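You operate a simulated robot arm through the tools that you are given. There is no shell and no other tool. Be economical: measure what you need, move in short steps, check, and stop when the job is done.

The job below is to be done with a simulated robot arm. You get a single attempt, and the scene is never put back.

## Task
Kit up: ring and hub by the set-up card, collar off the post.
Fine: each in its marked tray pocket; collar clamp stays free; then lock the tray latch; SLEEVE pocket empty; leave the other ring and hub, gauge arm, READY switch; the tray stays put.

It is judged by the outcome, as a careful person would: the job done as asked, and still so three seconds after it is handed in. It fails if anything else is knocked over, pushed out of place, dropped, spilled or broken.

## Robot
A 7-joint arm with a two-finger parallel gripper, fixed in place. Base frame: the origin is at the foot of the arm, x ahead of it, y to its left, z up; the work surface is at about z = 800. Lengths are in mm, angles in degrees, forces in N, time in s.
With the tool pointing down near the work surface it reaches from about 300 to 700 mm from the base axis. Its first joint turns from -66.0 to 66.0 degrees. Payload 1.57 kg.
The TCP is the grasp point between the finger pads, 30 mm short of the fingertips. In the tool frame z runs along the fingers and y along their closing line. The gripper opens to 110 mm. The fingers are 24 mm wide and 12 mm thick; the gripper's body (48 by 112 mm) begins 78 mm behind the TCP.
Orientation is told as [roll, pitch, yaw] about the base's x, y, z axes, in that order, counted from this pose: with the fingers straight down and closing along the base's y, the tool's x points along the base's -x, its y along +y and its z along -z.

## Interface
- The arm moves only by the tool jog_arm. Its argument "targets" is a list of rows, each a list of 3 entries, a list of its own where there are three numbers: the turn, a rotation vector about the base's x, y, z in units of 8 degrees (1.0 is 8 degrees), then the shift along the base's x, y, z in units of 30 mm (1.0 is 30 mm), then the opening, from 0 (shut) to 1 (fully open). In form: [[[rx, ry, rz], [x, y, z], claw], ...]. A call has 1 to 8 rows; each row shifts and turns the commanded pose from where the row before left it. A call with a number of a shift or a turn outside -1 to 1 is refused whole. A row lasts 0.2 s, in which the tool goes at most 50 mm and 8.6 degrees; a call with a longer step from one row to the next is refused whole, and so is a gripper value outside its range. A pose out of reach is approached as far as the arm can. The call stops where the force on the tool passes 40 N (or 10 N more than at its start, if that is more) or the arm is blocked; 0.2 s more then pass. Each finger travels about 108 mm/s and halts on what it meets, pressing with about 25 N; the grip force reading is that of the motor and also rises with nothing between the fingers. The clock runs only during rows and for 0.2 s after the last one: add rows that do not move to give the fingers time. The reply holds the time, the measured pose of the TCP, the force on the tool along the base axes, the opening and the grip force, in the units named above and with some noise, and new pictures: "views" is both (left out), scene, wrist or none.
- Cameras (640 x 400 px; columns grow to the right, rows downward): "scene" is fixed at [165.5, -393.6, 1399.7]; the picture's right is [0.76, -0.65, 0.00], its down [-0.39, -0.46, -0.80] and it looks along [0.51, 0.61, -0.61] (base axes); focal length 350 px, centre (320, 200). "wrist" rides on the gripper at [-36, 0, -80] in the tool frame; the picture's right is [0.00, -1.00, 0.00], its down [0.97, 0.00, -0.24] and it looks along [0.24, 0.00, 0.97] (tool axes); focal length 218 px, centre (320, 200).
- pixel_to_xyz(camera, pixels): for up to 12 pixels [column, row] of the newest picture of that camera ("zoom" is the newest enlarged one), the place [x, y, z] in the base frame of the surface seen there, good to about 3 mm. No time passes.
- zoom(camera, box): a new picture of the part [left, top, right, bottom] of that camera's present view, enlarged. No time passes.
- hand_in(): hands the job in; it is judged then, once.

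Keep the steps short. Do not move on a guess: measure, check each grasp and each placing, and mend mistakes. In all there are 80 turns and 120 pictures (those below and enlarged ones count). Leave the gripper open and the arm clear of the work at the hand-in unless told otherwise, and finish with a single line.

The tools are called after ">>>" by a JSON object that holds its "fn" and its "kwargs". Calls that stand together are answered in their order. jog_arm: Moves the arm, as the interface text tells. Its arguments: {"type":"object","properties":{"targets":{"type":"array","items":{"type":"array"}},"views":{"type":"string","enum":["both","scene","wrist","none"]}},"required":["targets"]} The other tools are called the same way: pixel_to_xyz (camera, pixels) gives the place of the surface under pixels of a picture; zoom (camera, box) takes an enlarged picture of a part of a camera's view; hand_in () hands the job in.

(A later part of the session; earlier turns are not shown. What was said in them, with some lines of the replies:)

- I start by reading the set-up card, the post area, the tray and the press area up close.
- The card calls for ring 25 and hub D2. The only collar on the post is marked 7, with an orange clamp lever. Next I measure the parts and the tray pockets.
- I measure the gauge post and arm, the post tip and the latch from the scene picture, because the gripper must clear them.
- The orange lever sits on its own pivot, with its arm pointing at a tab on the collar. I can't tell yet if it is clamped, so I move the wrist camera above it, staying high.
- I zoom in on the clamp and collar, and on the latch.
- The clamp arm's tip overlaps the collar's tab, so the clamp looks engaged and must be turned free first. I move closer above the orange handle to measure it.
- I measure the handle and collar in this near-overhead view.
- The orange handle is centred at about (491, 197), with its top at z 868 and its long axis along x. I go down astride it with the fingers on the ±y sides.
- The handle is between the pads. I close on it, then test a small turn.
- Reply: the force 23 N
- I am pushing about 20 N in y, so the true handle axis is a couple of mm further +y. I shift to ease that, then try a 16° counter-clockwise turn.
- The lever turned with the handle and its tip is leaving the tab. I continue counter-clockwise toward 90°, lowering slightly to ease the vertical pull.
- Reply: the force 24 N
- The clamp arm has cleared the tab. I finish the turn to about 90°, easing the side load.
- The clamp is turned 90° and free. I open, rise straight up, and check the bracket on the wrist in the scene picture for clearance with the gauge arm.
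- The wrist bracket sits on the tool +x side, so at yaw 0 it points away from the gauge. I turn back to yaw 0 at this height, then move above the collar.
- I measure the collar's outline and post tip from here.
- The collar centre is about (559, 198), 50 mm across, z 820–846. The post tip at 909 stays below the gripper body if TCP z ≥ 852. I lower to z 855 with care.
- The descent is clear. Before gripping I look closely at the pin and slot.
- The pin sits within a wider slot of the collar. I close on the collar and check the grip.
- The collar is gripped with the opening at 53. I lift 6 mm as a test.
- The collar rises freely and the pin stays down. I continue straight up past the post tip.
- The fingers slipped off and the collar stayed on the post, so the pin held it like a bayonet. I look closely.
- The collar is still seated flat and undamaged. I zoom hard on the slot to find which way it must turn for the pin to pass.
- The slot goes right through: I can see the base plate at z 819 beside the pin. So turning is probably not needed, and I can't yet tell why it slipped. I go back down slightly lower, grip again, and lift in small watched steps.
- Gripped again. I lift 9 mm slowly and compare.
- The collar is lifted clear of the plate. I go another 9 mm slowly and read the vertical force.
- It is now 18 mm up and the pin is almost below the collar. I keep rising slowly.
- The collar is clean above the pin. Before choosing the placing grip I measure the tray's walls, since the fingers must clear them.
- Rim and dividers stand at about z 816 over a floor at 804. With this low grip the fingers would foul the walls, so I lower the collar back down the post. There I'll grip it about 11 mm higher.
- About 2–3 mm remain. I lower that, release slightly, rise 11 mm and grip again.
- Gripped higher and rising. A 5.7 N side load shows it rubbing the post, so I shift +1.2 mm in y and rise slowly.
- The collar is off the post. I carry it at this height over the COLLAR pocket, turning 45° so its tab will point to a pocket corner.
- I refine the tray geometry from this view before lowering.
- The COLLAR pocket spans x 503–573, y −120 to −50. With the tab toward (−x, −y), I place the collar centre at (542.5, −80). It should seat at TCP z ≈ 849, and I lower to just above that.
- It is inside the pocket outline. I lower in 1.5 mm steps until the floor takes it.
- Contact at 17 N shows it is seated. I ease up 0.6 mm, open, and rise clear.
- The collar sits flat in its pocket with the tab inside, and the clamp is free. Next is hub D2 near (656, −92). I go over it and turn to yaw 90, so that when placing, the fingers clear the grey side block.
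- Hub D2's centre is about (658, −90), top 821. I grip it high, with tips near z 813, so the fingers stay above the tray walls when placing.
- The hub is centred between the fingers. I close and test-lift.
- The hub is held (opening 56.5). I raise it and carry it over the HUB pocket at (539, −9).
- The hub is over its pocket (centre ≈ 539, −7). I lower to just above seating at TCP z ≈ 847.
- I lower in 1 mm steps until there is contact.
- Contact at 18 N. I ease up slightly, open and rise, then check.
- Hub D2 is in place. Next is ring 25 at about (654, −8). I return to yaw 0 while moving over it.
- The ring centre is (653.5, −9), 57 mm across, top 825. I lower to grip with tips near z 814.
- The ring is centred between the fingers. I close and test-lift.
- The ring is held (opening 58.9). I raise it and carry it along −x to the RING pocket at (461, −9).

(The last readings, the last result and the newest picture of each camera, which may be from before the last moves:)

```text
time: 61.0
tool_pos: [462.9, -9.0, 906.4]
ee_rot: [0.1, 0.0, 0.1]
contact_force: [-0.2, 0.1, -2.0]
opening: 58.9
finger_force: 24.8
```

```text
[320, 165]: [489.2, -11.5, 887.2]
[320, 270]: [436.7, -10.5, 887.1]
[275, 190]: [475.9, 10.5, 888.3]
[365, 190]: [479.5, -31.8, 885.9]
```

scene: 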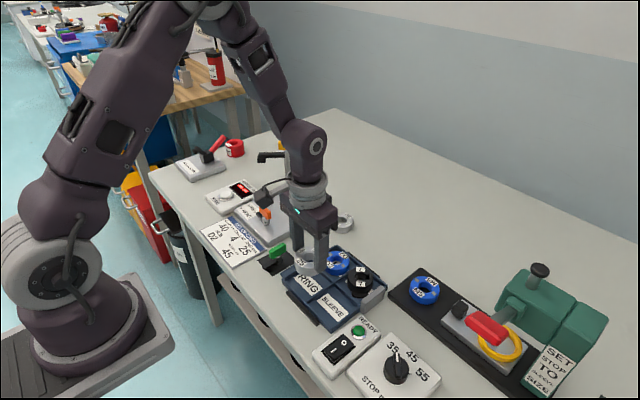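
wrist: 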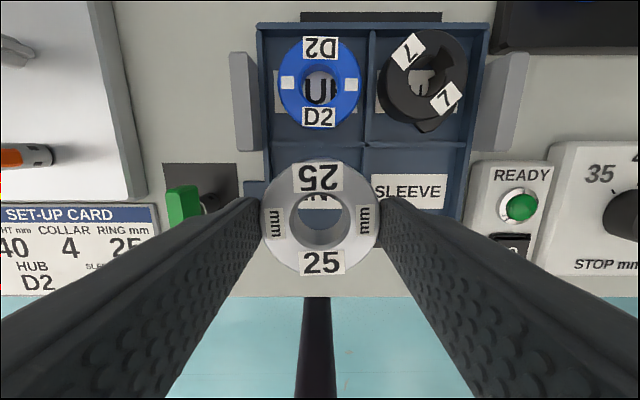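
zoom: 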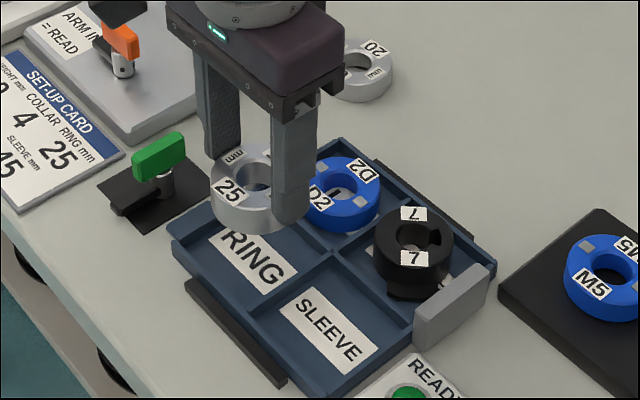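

The ring is centred over the RING pocket (462, −10). I lower it.

>>> {"fn": "jog_arm", "kwargs": {"targets": [[[0, 0, 0], [0, 0.02, -0.5], 0], [[0, 0, 0], [0, 0, -0.6], 0], [[0, 0, 0], [0, 0, -0.4], 0], [[0, 0, 0], [0, 0, -0.3], 0], [[0, 0, 0], [0, 0, 0], 0]]}}

>>> {"fn": "zoom", "kwargs": {"camera": "scene", "box": [270, 220, 380, 330]}}

```text
time: 62.2
tool_pos: [463.5, -8.7, 853.4]
ee_rot: [0.0, 0.0, 0.0]
contact_force: [-0.3, 0.5, -1.5]
opening: 58.9
finger_force: 25.1
```

scene: 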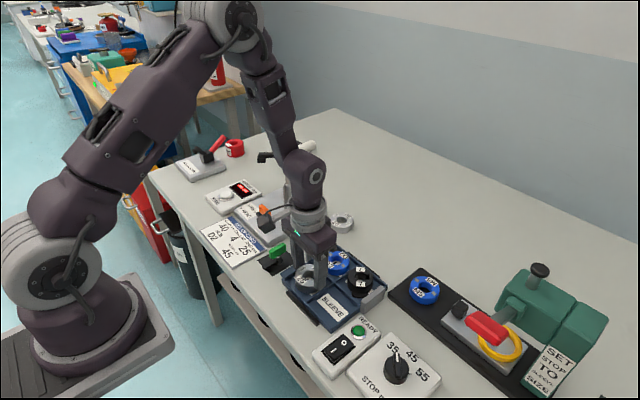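
wrist: 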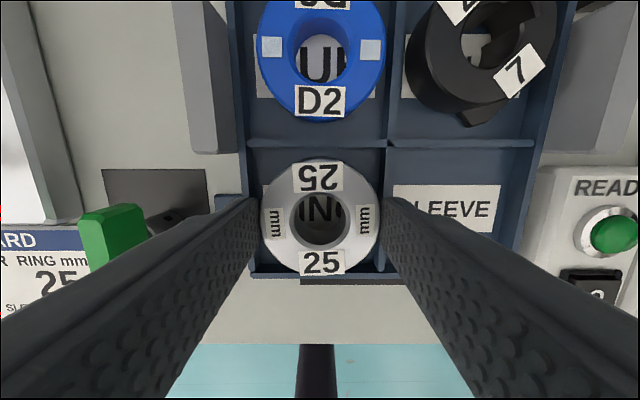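

```text
3.64 times, centred on (325, 275) of scene
```

zoom: 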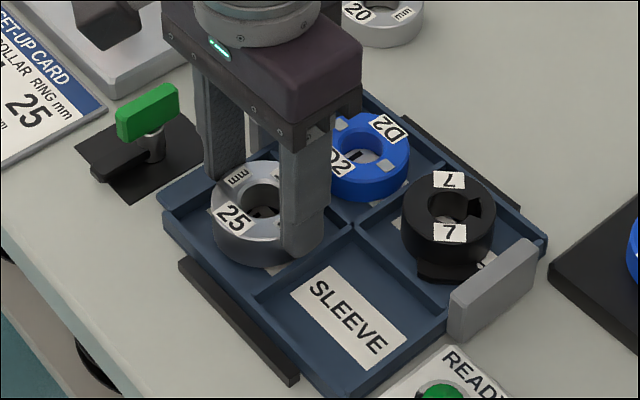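

I lower in small steps, nudging +1 mm in x.

>>> {"fn": "jog_arm", "kwargs": {"targets": [[[0, 0, 0], [0.03, 0, -0.04], 0], [[0, 0, 0], [0, 0, -0.04], 0], [[0, 0, 0], [0, 0, -0.03], 0], [[0, 0, 0], [0, 0, 0], 0]], "views": "none"}}

```text
time: 63.2
tool_pos: [463.5, -6.9, 849.8]
ee_rot: [-0.1, 0.1, 0.0]
contact_force: [0.0, 0.1, -1.2]
opening: 58.9
finger_force: 24.9
```

>>> {"fn": "jog_arm", "kwargs": {"targets": [[[0, 0, 0], [0, 0, -0.03], 0], [[0, 0, 0], [0, 0, -0.02], 0], [[0, 0, 0], [0, 0, 0], 0]], "views": "none"}}

```text
time: 64.0
tool_pos: [464.2, -8.1, 849.7]
ee_rot: [0.0, 0.0, 0.0]
contact_force: [-1.0, -1.0, 15.0]
opening: 59.2
finger_force: 25.4
```

Seated with 15 N of contact. I release, rise and check. The opening stays modest so the fingers clear the neighbours.

>>> {"fn": "jog_arm", "kwargs": {"targets": [[[0, 0, 0], [0, 0, 0.02], 0], [[0, 0, 0], [0, 0, 0], 0.65], [[0, 0, 0], [0, 0, 0], 0.65], [[0, 0, 0], [0, 0, 0.4], 0.65], [[0, 0, 0], [0, 0, 1], 0.65], [[0, 0, 0], [0, 0, 1], 0.65], [[0, 0, 0], [0, 0, 1], 0.65], [[0, 0, 0], [0, 0, 0], 0.65]]}}

>>> {"fn": "zoom", "kwargs": {"camera": "scene", "box": [260, 225, 390, 335]}}

>>> {"fn": "zoom", "kwargs": {"camera": "wrist", "box": [160, 60, 480, 300]}}

```text
time: 65.8
tool_pos: [463.9, -7.4, 952.6]
ee_rot: [0.0, 0.1, -0.1]
contact_force: [-0.3, 0.8, 1.1]
opening: 71.4
finger_force: 0.1
```

scene: 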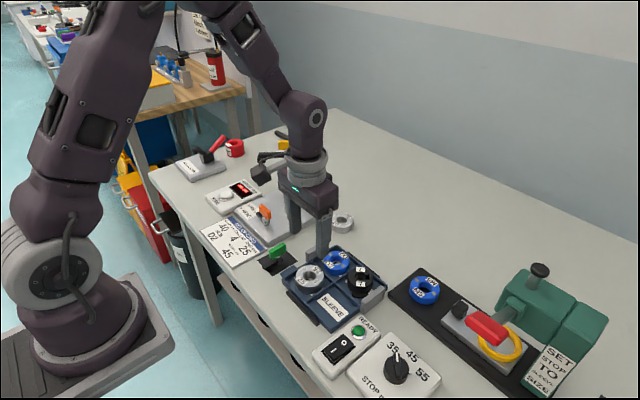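
wrist: 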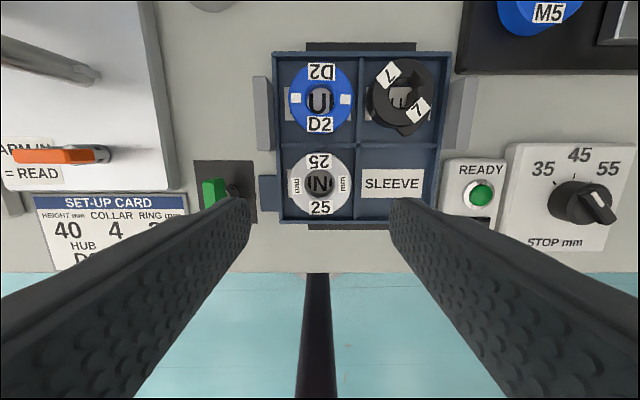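

```text
3.64 times, centred on (325, 280) of scene
```

zoom: 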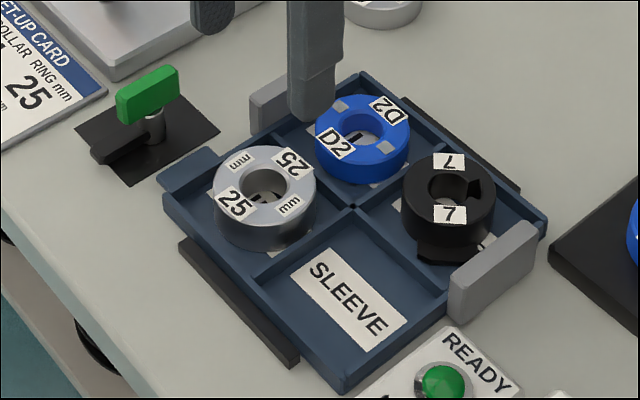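

```text
1.67 times, centred on (320, 180) of wrist
```

zoom: 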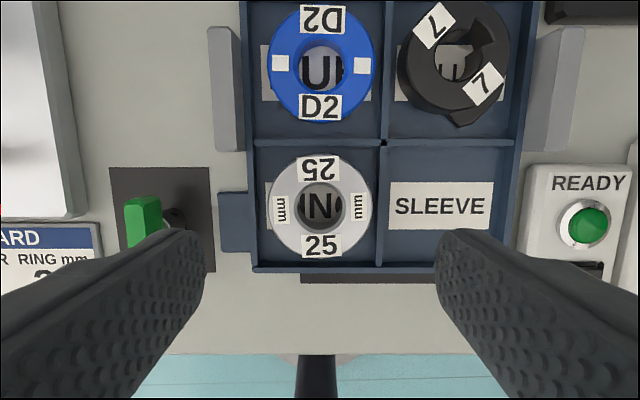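

All three parts sit in their pockets, and SLEEVE is empty. Now the latch: I move above the green handle to measure it.

>>> {"fn": "jog_arm", "kwargs": {"targets": [[[0, 0, 0], [-0.2, 0.9, 0], 0.4], [[0, 0, 0], [-0.2, 0.9, 0], 0.4], [[0, 0, 0], [-0.2, 0.9, 0], 0.4], [[0, 0, 0], [-0.2, 0.3, 0], 0.4], [[0, 0, 0], [0, 0, 0], 0.4]], "views": "wrist"}}

>>> {"fn": "zoom", "kwargs": {"camera": "wrist", "box": [270, 130, 400, 270]}}

```text
time: 67.0
tool_pos: [438.4, 82.1, 950.8]
ee_rot: [0.0, 0.1, 0.1]
contact_force: [-0.4, -0.1, -0.2]
opening: 43.9
finger_force: 0.0
```

wrist: 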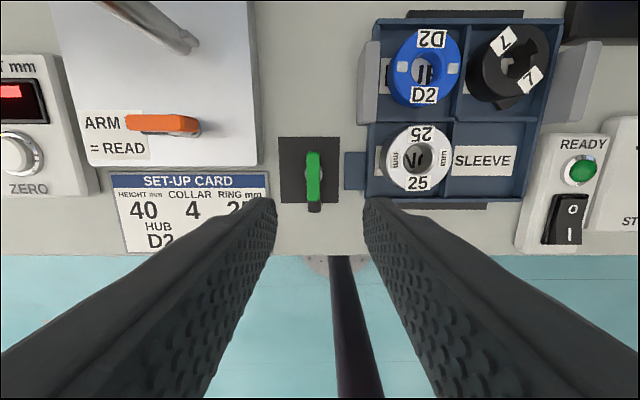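

```text
2.86 times, centred on (335, 200) of wrist
```

zoom: 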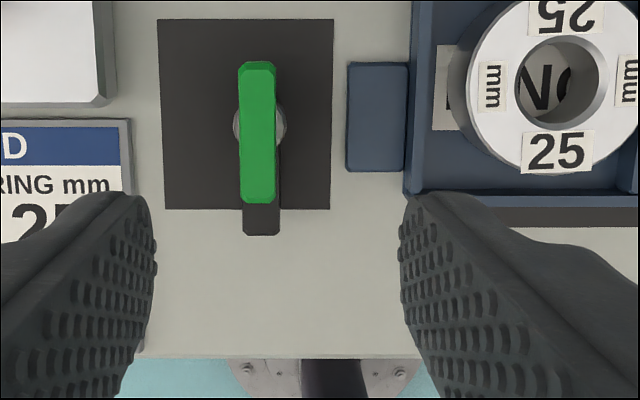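

>>> {"fn": "pixel_to_xyz", "kwargs": {"camera": "zoom", "pixels": [[258, 70], [258, 130], [258, 195], [242, 130], [273, 130], [262, 225], [281, 130], [236, 125], [375, 80], [375, 160], [300, 100]]}}

>>> {"fn": "zoom", "kwargs": {"camera": "scene", "box": [245, 230, 325, 290]}}

>>> {"fn": "pixel_to_xyz", "kwargs": {"camera": "zoom", "pixels": [[230, 180], [270, 125], [300, 165], [250, 220], [190, 250], [250, 145], [385, 250]]}}

```text
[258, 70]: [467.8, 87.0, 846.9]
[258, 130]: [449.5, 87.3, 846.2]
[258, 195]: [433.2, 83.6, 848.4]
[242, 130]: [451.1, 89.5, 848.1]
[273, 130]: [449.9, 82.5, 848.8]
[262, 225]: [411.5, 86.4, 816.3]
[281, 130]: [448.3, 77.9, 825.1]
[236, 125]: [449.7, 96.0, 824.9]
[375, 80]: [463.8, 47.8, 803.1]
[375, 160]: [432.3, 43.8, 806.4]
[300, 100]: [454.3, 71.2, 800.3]
```

```text
6.67 times, centred on (285, 260) of scene
```

zoom: 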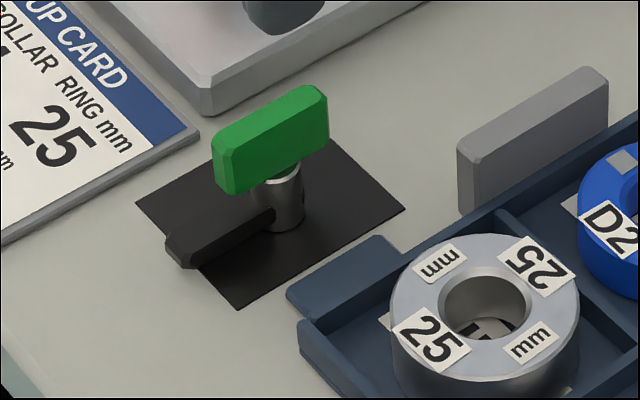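

```text
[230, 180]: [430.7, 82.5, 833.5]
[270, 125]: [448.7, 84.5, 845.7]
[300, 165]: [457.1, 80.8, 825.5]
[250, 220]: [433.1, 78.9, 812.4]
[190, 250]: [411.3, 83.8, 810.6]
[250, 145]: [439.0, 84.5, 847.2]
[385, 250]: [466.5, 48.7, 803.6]
```

The handle is centred at (450, 86.5), z 829–848. Its lever points −x. Turning +90° brings it over the tray tab (y 38–56). I lower astride it to TCP z 857.

>>> {"fn": "jog_arm", "kwargs": {"targets": [[[0, 0, 0], [0.39, 0.15, -0.5], 0.4], [[0, 0, 0], [0, 0, -0.8], 0.4], [[0, 0, 0], [0, 0, -0.8], 0.4], [[0, 0, 0], [0, 0, -0.7], 0.4], [[0, 0, 0], [0, 0, -0.32], 0.4], [[0, 0, 0], [0, 0, 0], 0.4]], "views": "wrist"}}

```text
time: 68.4
tool_pos: [452.1, 86.8, 858.7]
ee_rot: [0.0, 0.0, 0.0]
contact_force: [0.8, -0.4, -0.8]
opening: 44.2
finger_force: 0.0
```

wrist: 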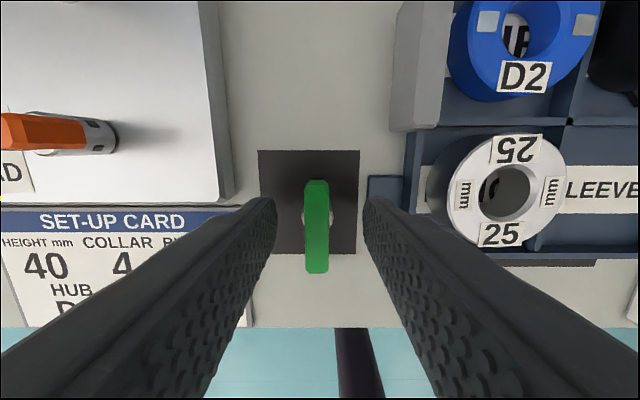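

The handle is about 1.5 mm to +y of centre. I shift and close.

>>> {"fn": "jog_arm", "kwargs": {"targets": [[[0, 0, 0], [0, 0.06, 0], 0.3], [[0, 0, 0], [0, 0, 0], 0.05], [[0, 0, 0], [0, 0, 0], 0.05], [[0, 0, 0], [0, 0, 0], 0.05]], "views": "none"}}

```text
time: 69.4
tool_pos: [451.5, 86.9, 858.3]
ee_rot: [0.0, 0.0, 0.0]
contact_force: [0.9, -3.3, -1.6]
opening: 10.8
finger_force: 28.8
```

Gripped with little side load. I turn counter-clockwise 24° and check.

>>> {"fn": "jog_arm", "kwargs": {"targets": [[[0, 0, 0.9], [0, 0, 0], 0.05], [[0, 0, 1], [0, 0, 0], 0.05], [[0, 0, 1], [0, 0, 0], 0.05], [[0, 0, 0], [0, 0, 0], 0.05]], "views": "wrist"}}

>>> {"fn": "zoom", "kwargs": {"camera": "scene", "box": [245, 220, 335, 300]}}

```text
time: 70.4
tool_pos: [451.0, 88.2, 857.9]
ee_rot: [-0.1, 0.0, 23.3]
contact_force: [0.0, 2.1, -12.6]
opening: 11.1
finger_force: 28.5
```

wrist: 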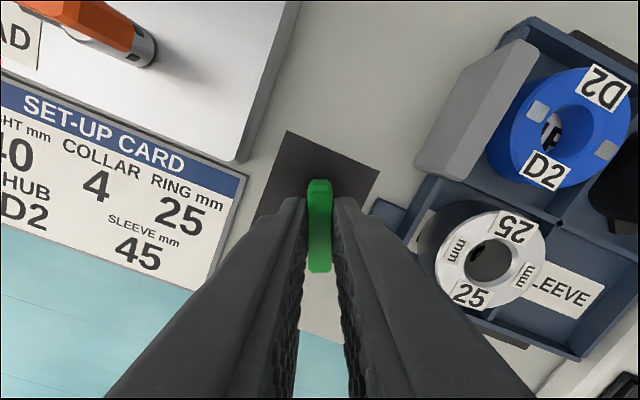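

```text
5.00 times, centred on (290, 260) of scene
```

zoom: 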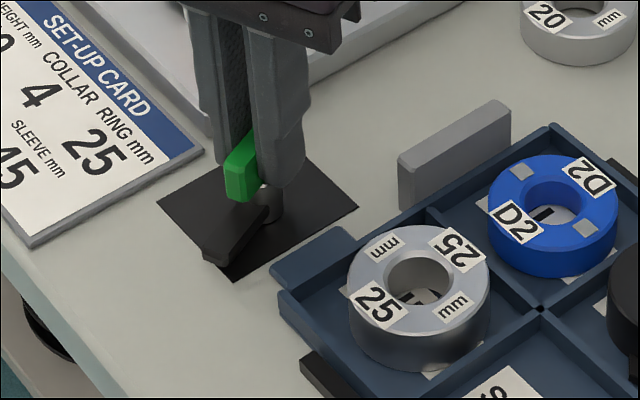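

The lever turns with the handle toward the tab. I continue up to about 80°.

>>> {"fn": "jog_arm", "kwargs": {"targets": [[[0, 0, 1], [0, 0, -0.02], 0.05], [[0, 0, 1], [0, 0, 0], 0.05], [[0, 0, 1], [0, 0, 0], 0.05], [[0, 0, 1], [0, 0, 0], 0.05], [[0, 0, 1], [0, 0, 0], 0.05], [[0, 0, 1], [0, 0, 0], 0.05], [[0, 0, 1], [0, 0, 0], 0.05], [[0, 0, 0], [0, 0, 0], 0.05]], "views": "wrist"}}

>>> {"fn": "zoom", "kwargs": {"camera": "scene", "box": [245, 220, 335, 300]}}

```text
time: 72.2
tool_pos: [450.8, 89.1, 856.7]
ee_rot: [0.0, 0.0, 79.4]
contact_force: [-18.3, 17.5, 13.3]
opening: 11.2
finger_force: 28.8
```

wrist: 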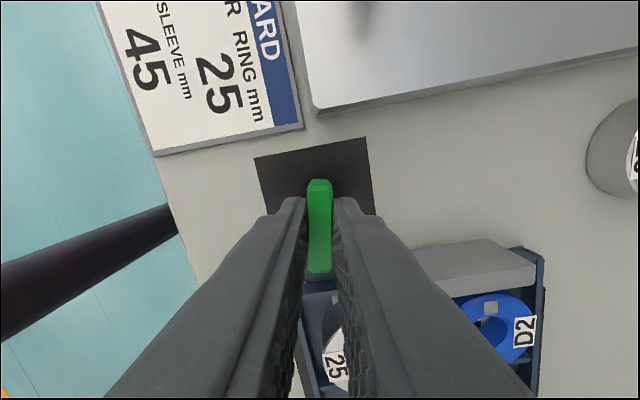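

```text
5.00 times, centred on (290, 260) of scene
```

zoom: 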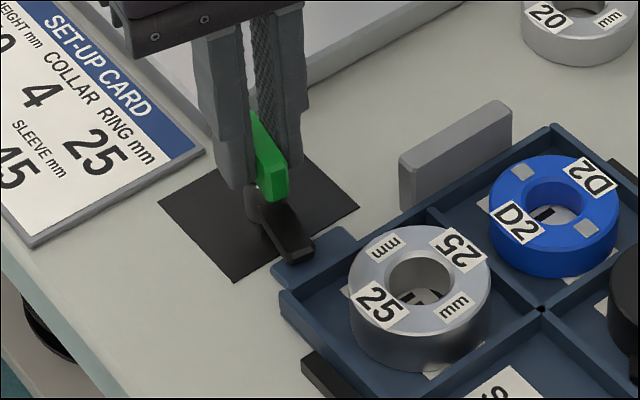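

The lever is over the tab at about 79°. I ease the side load and turn the last 11°.

>>> {"fn": "jog_arm", "kwargs": {"targets": [[[0, 0, 0], [-0.05, 0.05, 0.02], 0.05], [[0, 0, 0.7], [0, 0, 0], 0.05], [[0, 0, 0.65], [0, 0, 0], 0.05], [[0, 0, 0], [0, 0, 0], 0.05]], "views": "wrist"}}

>>> {"fn": "zoom", "kwargs": {"camera": "scene", "box": [245, 220, 335, 300]}}

```text
time: 73.2
tool_pos: [449.9, 89.3, 857.7]
ee_rot: [-0.1, 0.1, 90.0]
contact_force: [2.7, 0.8, -21.7]
opening: 10.7
finger_force: 29.0
```

wrist: 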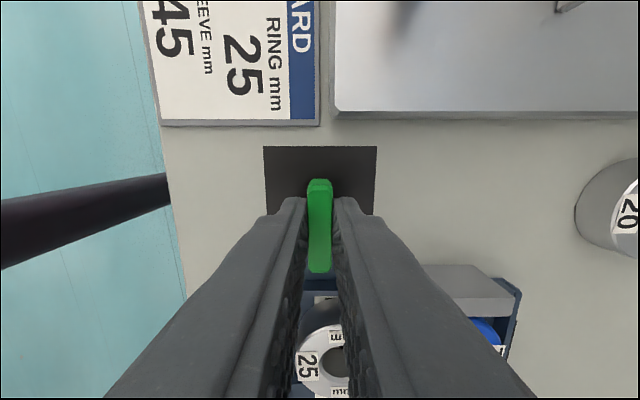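

```text
5.00 times, centred on (290, 260) of scene
```

zoom: 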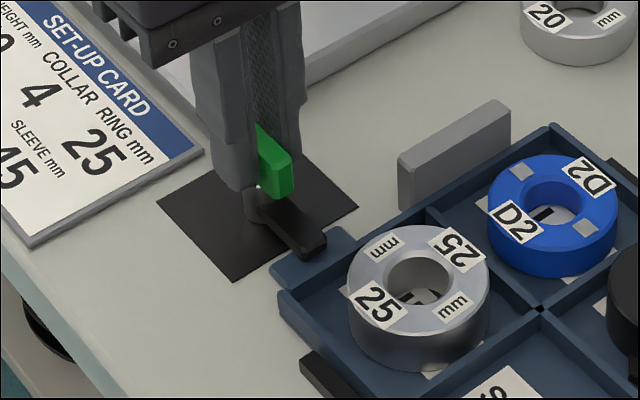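

The lever is square over the tab. I ease the vertical load, release, rise straight up and inspect.

>>> {"fn": "jog_arm", "kwargs": {"targets": [[[0, 0, 0], [0, 0, -0.02], 0.05], [[0, 0, 0], [0, 0, 0], 0.3], [[0, 0, 0], [0, 0, 0], 0.4], [[0, 0, 0], [0, 0, 0.6], 0.4], [[0, 0, 0], [0, 0, 1], 0.4], [[0, 0, 0], [0, 0, 1], 0.4], [[0, 0, 0], [0, 0, 1], 0.6], [[0, 0, 0], [0, 0, 1], 0.8]]}}

>>> {"fn": "zoom", "kwargs": {"camera": "scene", "box": [245, 220, 395, 340]}}

>>> {"fn": "zoom", "kwargs": {"camera": "wrist", "box": [220, 100, 420, 300]}}

```text
time: 75.0
tool_pos: [449.3, 90.2, 995.8]
ee_rot: [0.0, 0.1, 89.9]
contact_force: [-0.8, 0.2, 0.2]
opening: 87.9
finger_force: 0.1
```

scene: 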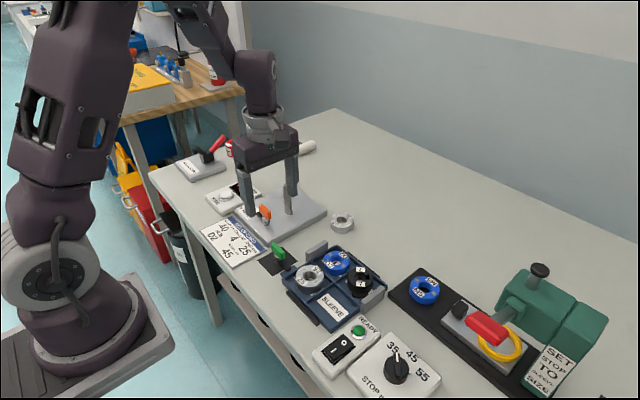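
wrist: 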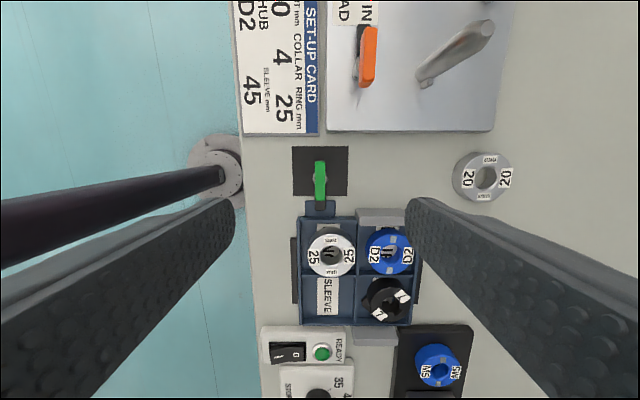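

```text
3.33 times, centred on (320, 280) of scene
```

zoom: 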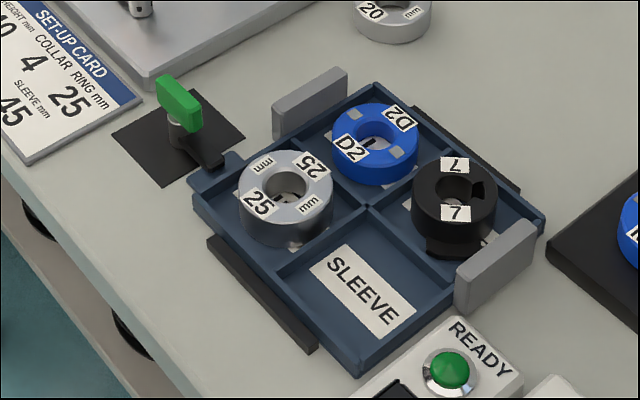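

```text
2.00 times, centred on (320, 200) of wrist
```

zoom: 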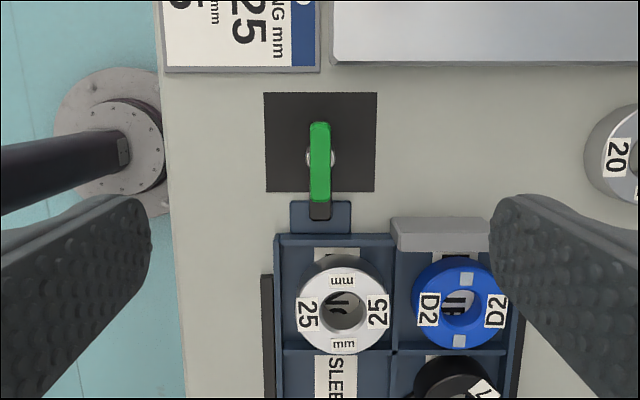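

The latch is locked over the tab and the tray has not moved. I rise further to be clear and check the gauge arm and clamp.

>>> {"fn": "jog_arm", "kwargs": {"targets": [[[0, 0, 0], [-0.3, -0.8, 0.7], 1], [[0, 0, 0], [-0.3, -0.8, 0.7], 1], [[0, 0, 0], [-0.3, -0.8, 0.7], 1], [[0, 0, 0], [0, -0.8, 0.7], 1], [[0, 0, 0], [0, 0, 0], 1]], "views": "scene"}}

>>> {"fn": "zoom", "kwargs": {"camera": "scene", "box": [190, 120, 350, 260]}}

```text
time: 76.2
tool_pos: [422.4, -7.6, 1078.6]
ee_rot: [0.0, 0.0, 89.9]
contact_force: [0.1, 0.8, 0.9]
opening: 110.0
finger_force: 0.0
```

scene: 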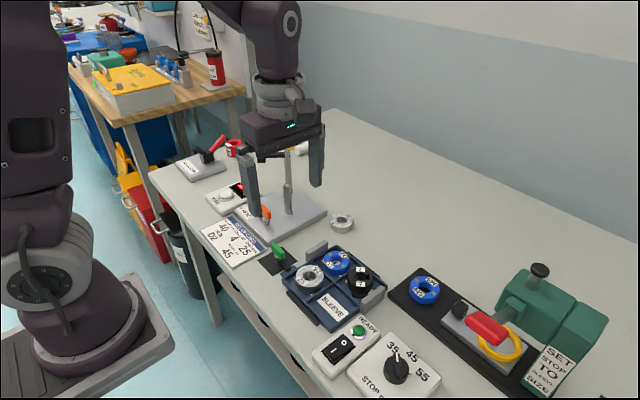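

```text
2.86 times, centred on (270, 190) of scene
```

zoom: 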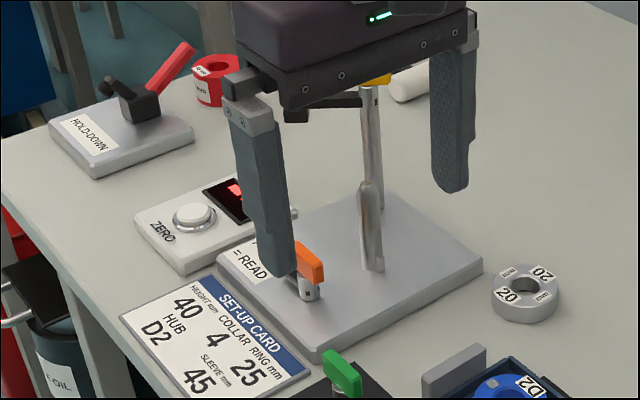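

The gauge arm is as it was, the clamp is free, the gripper is open and the arm is clear. I hand in.

>>> {"fn": "hand_in", "kwargs": {}}

```text
The job is handed in.
```

Job handed in: ring 25, hub D2 and the post collar are each in their marked pockets, SLEEVE is empty, the collar clamp is free, the tray latch is locked, and the other ring and hub, gauge arm, READY switch and tray were left as they were.
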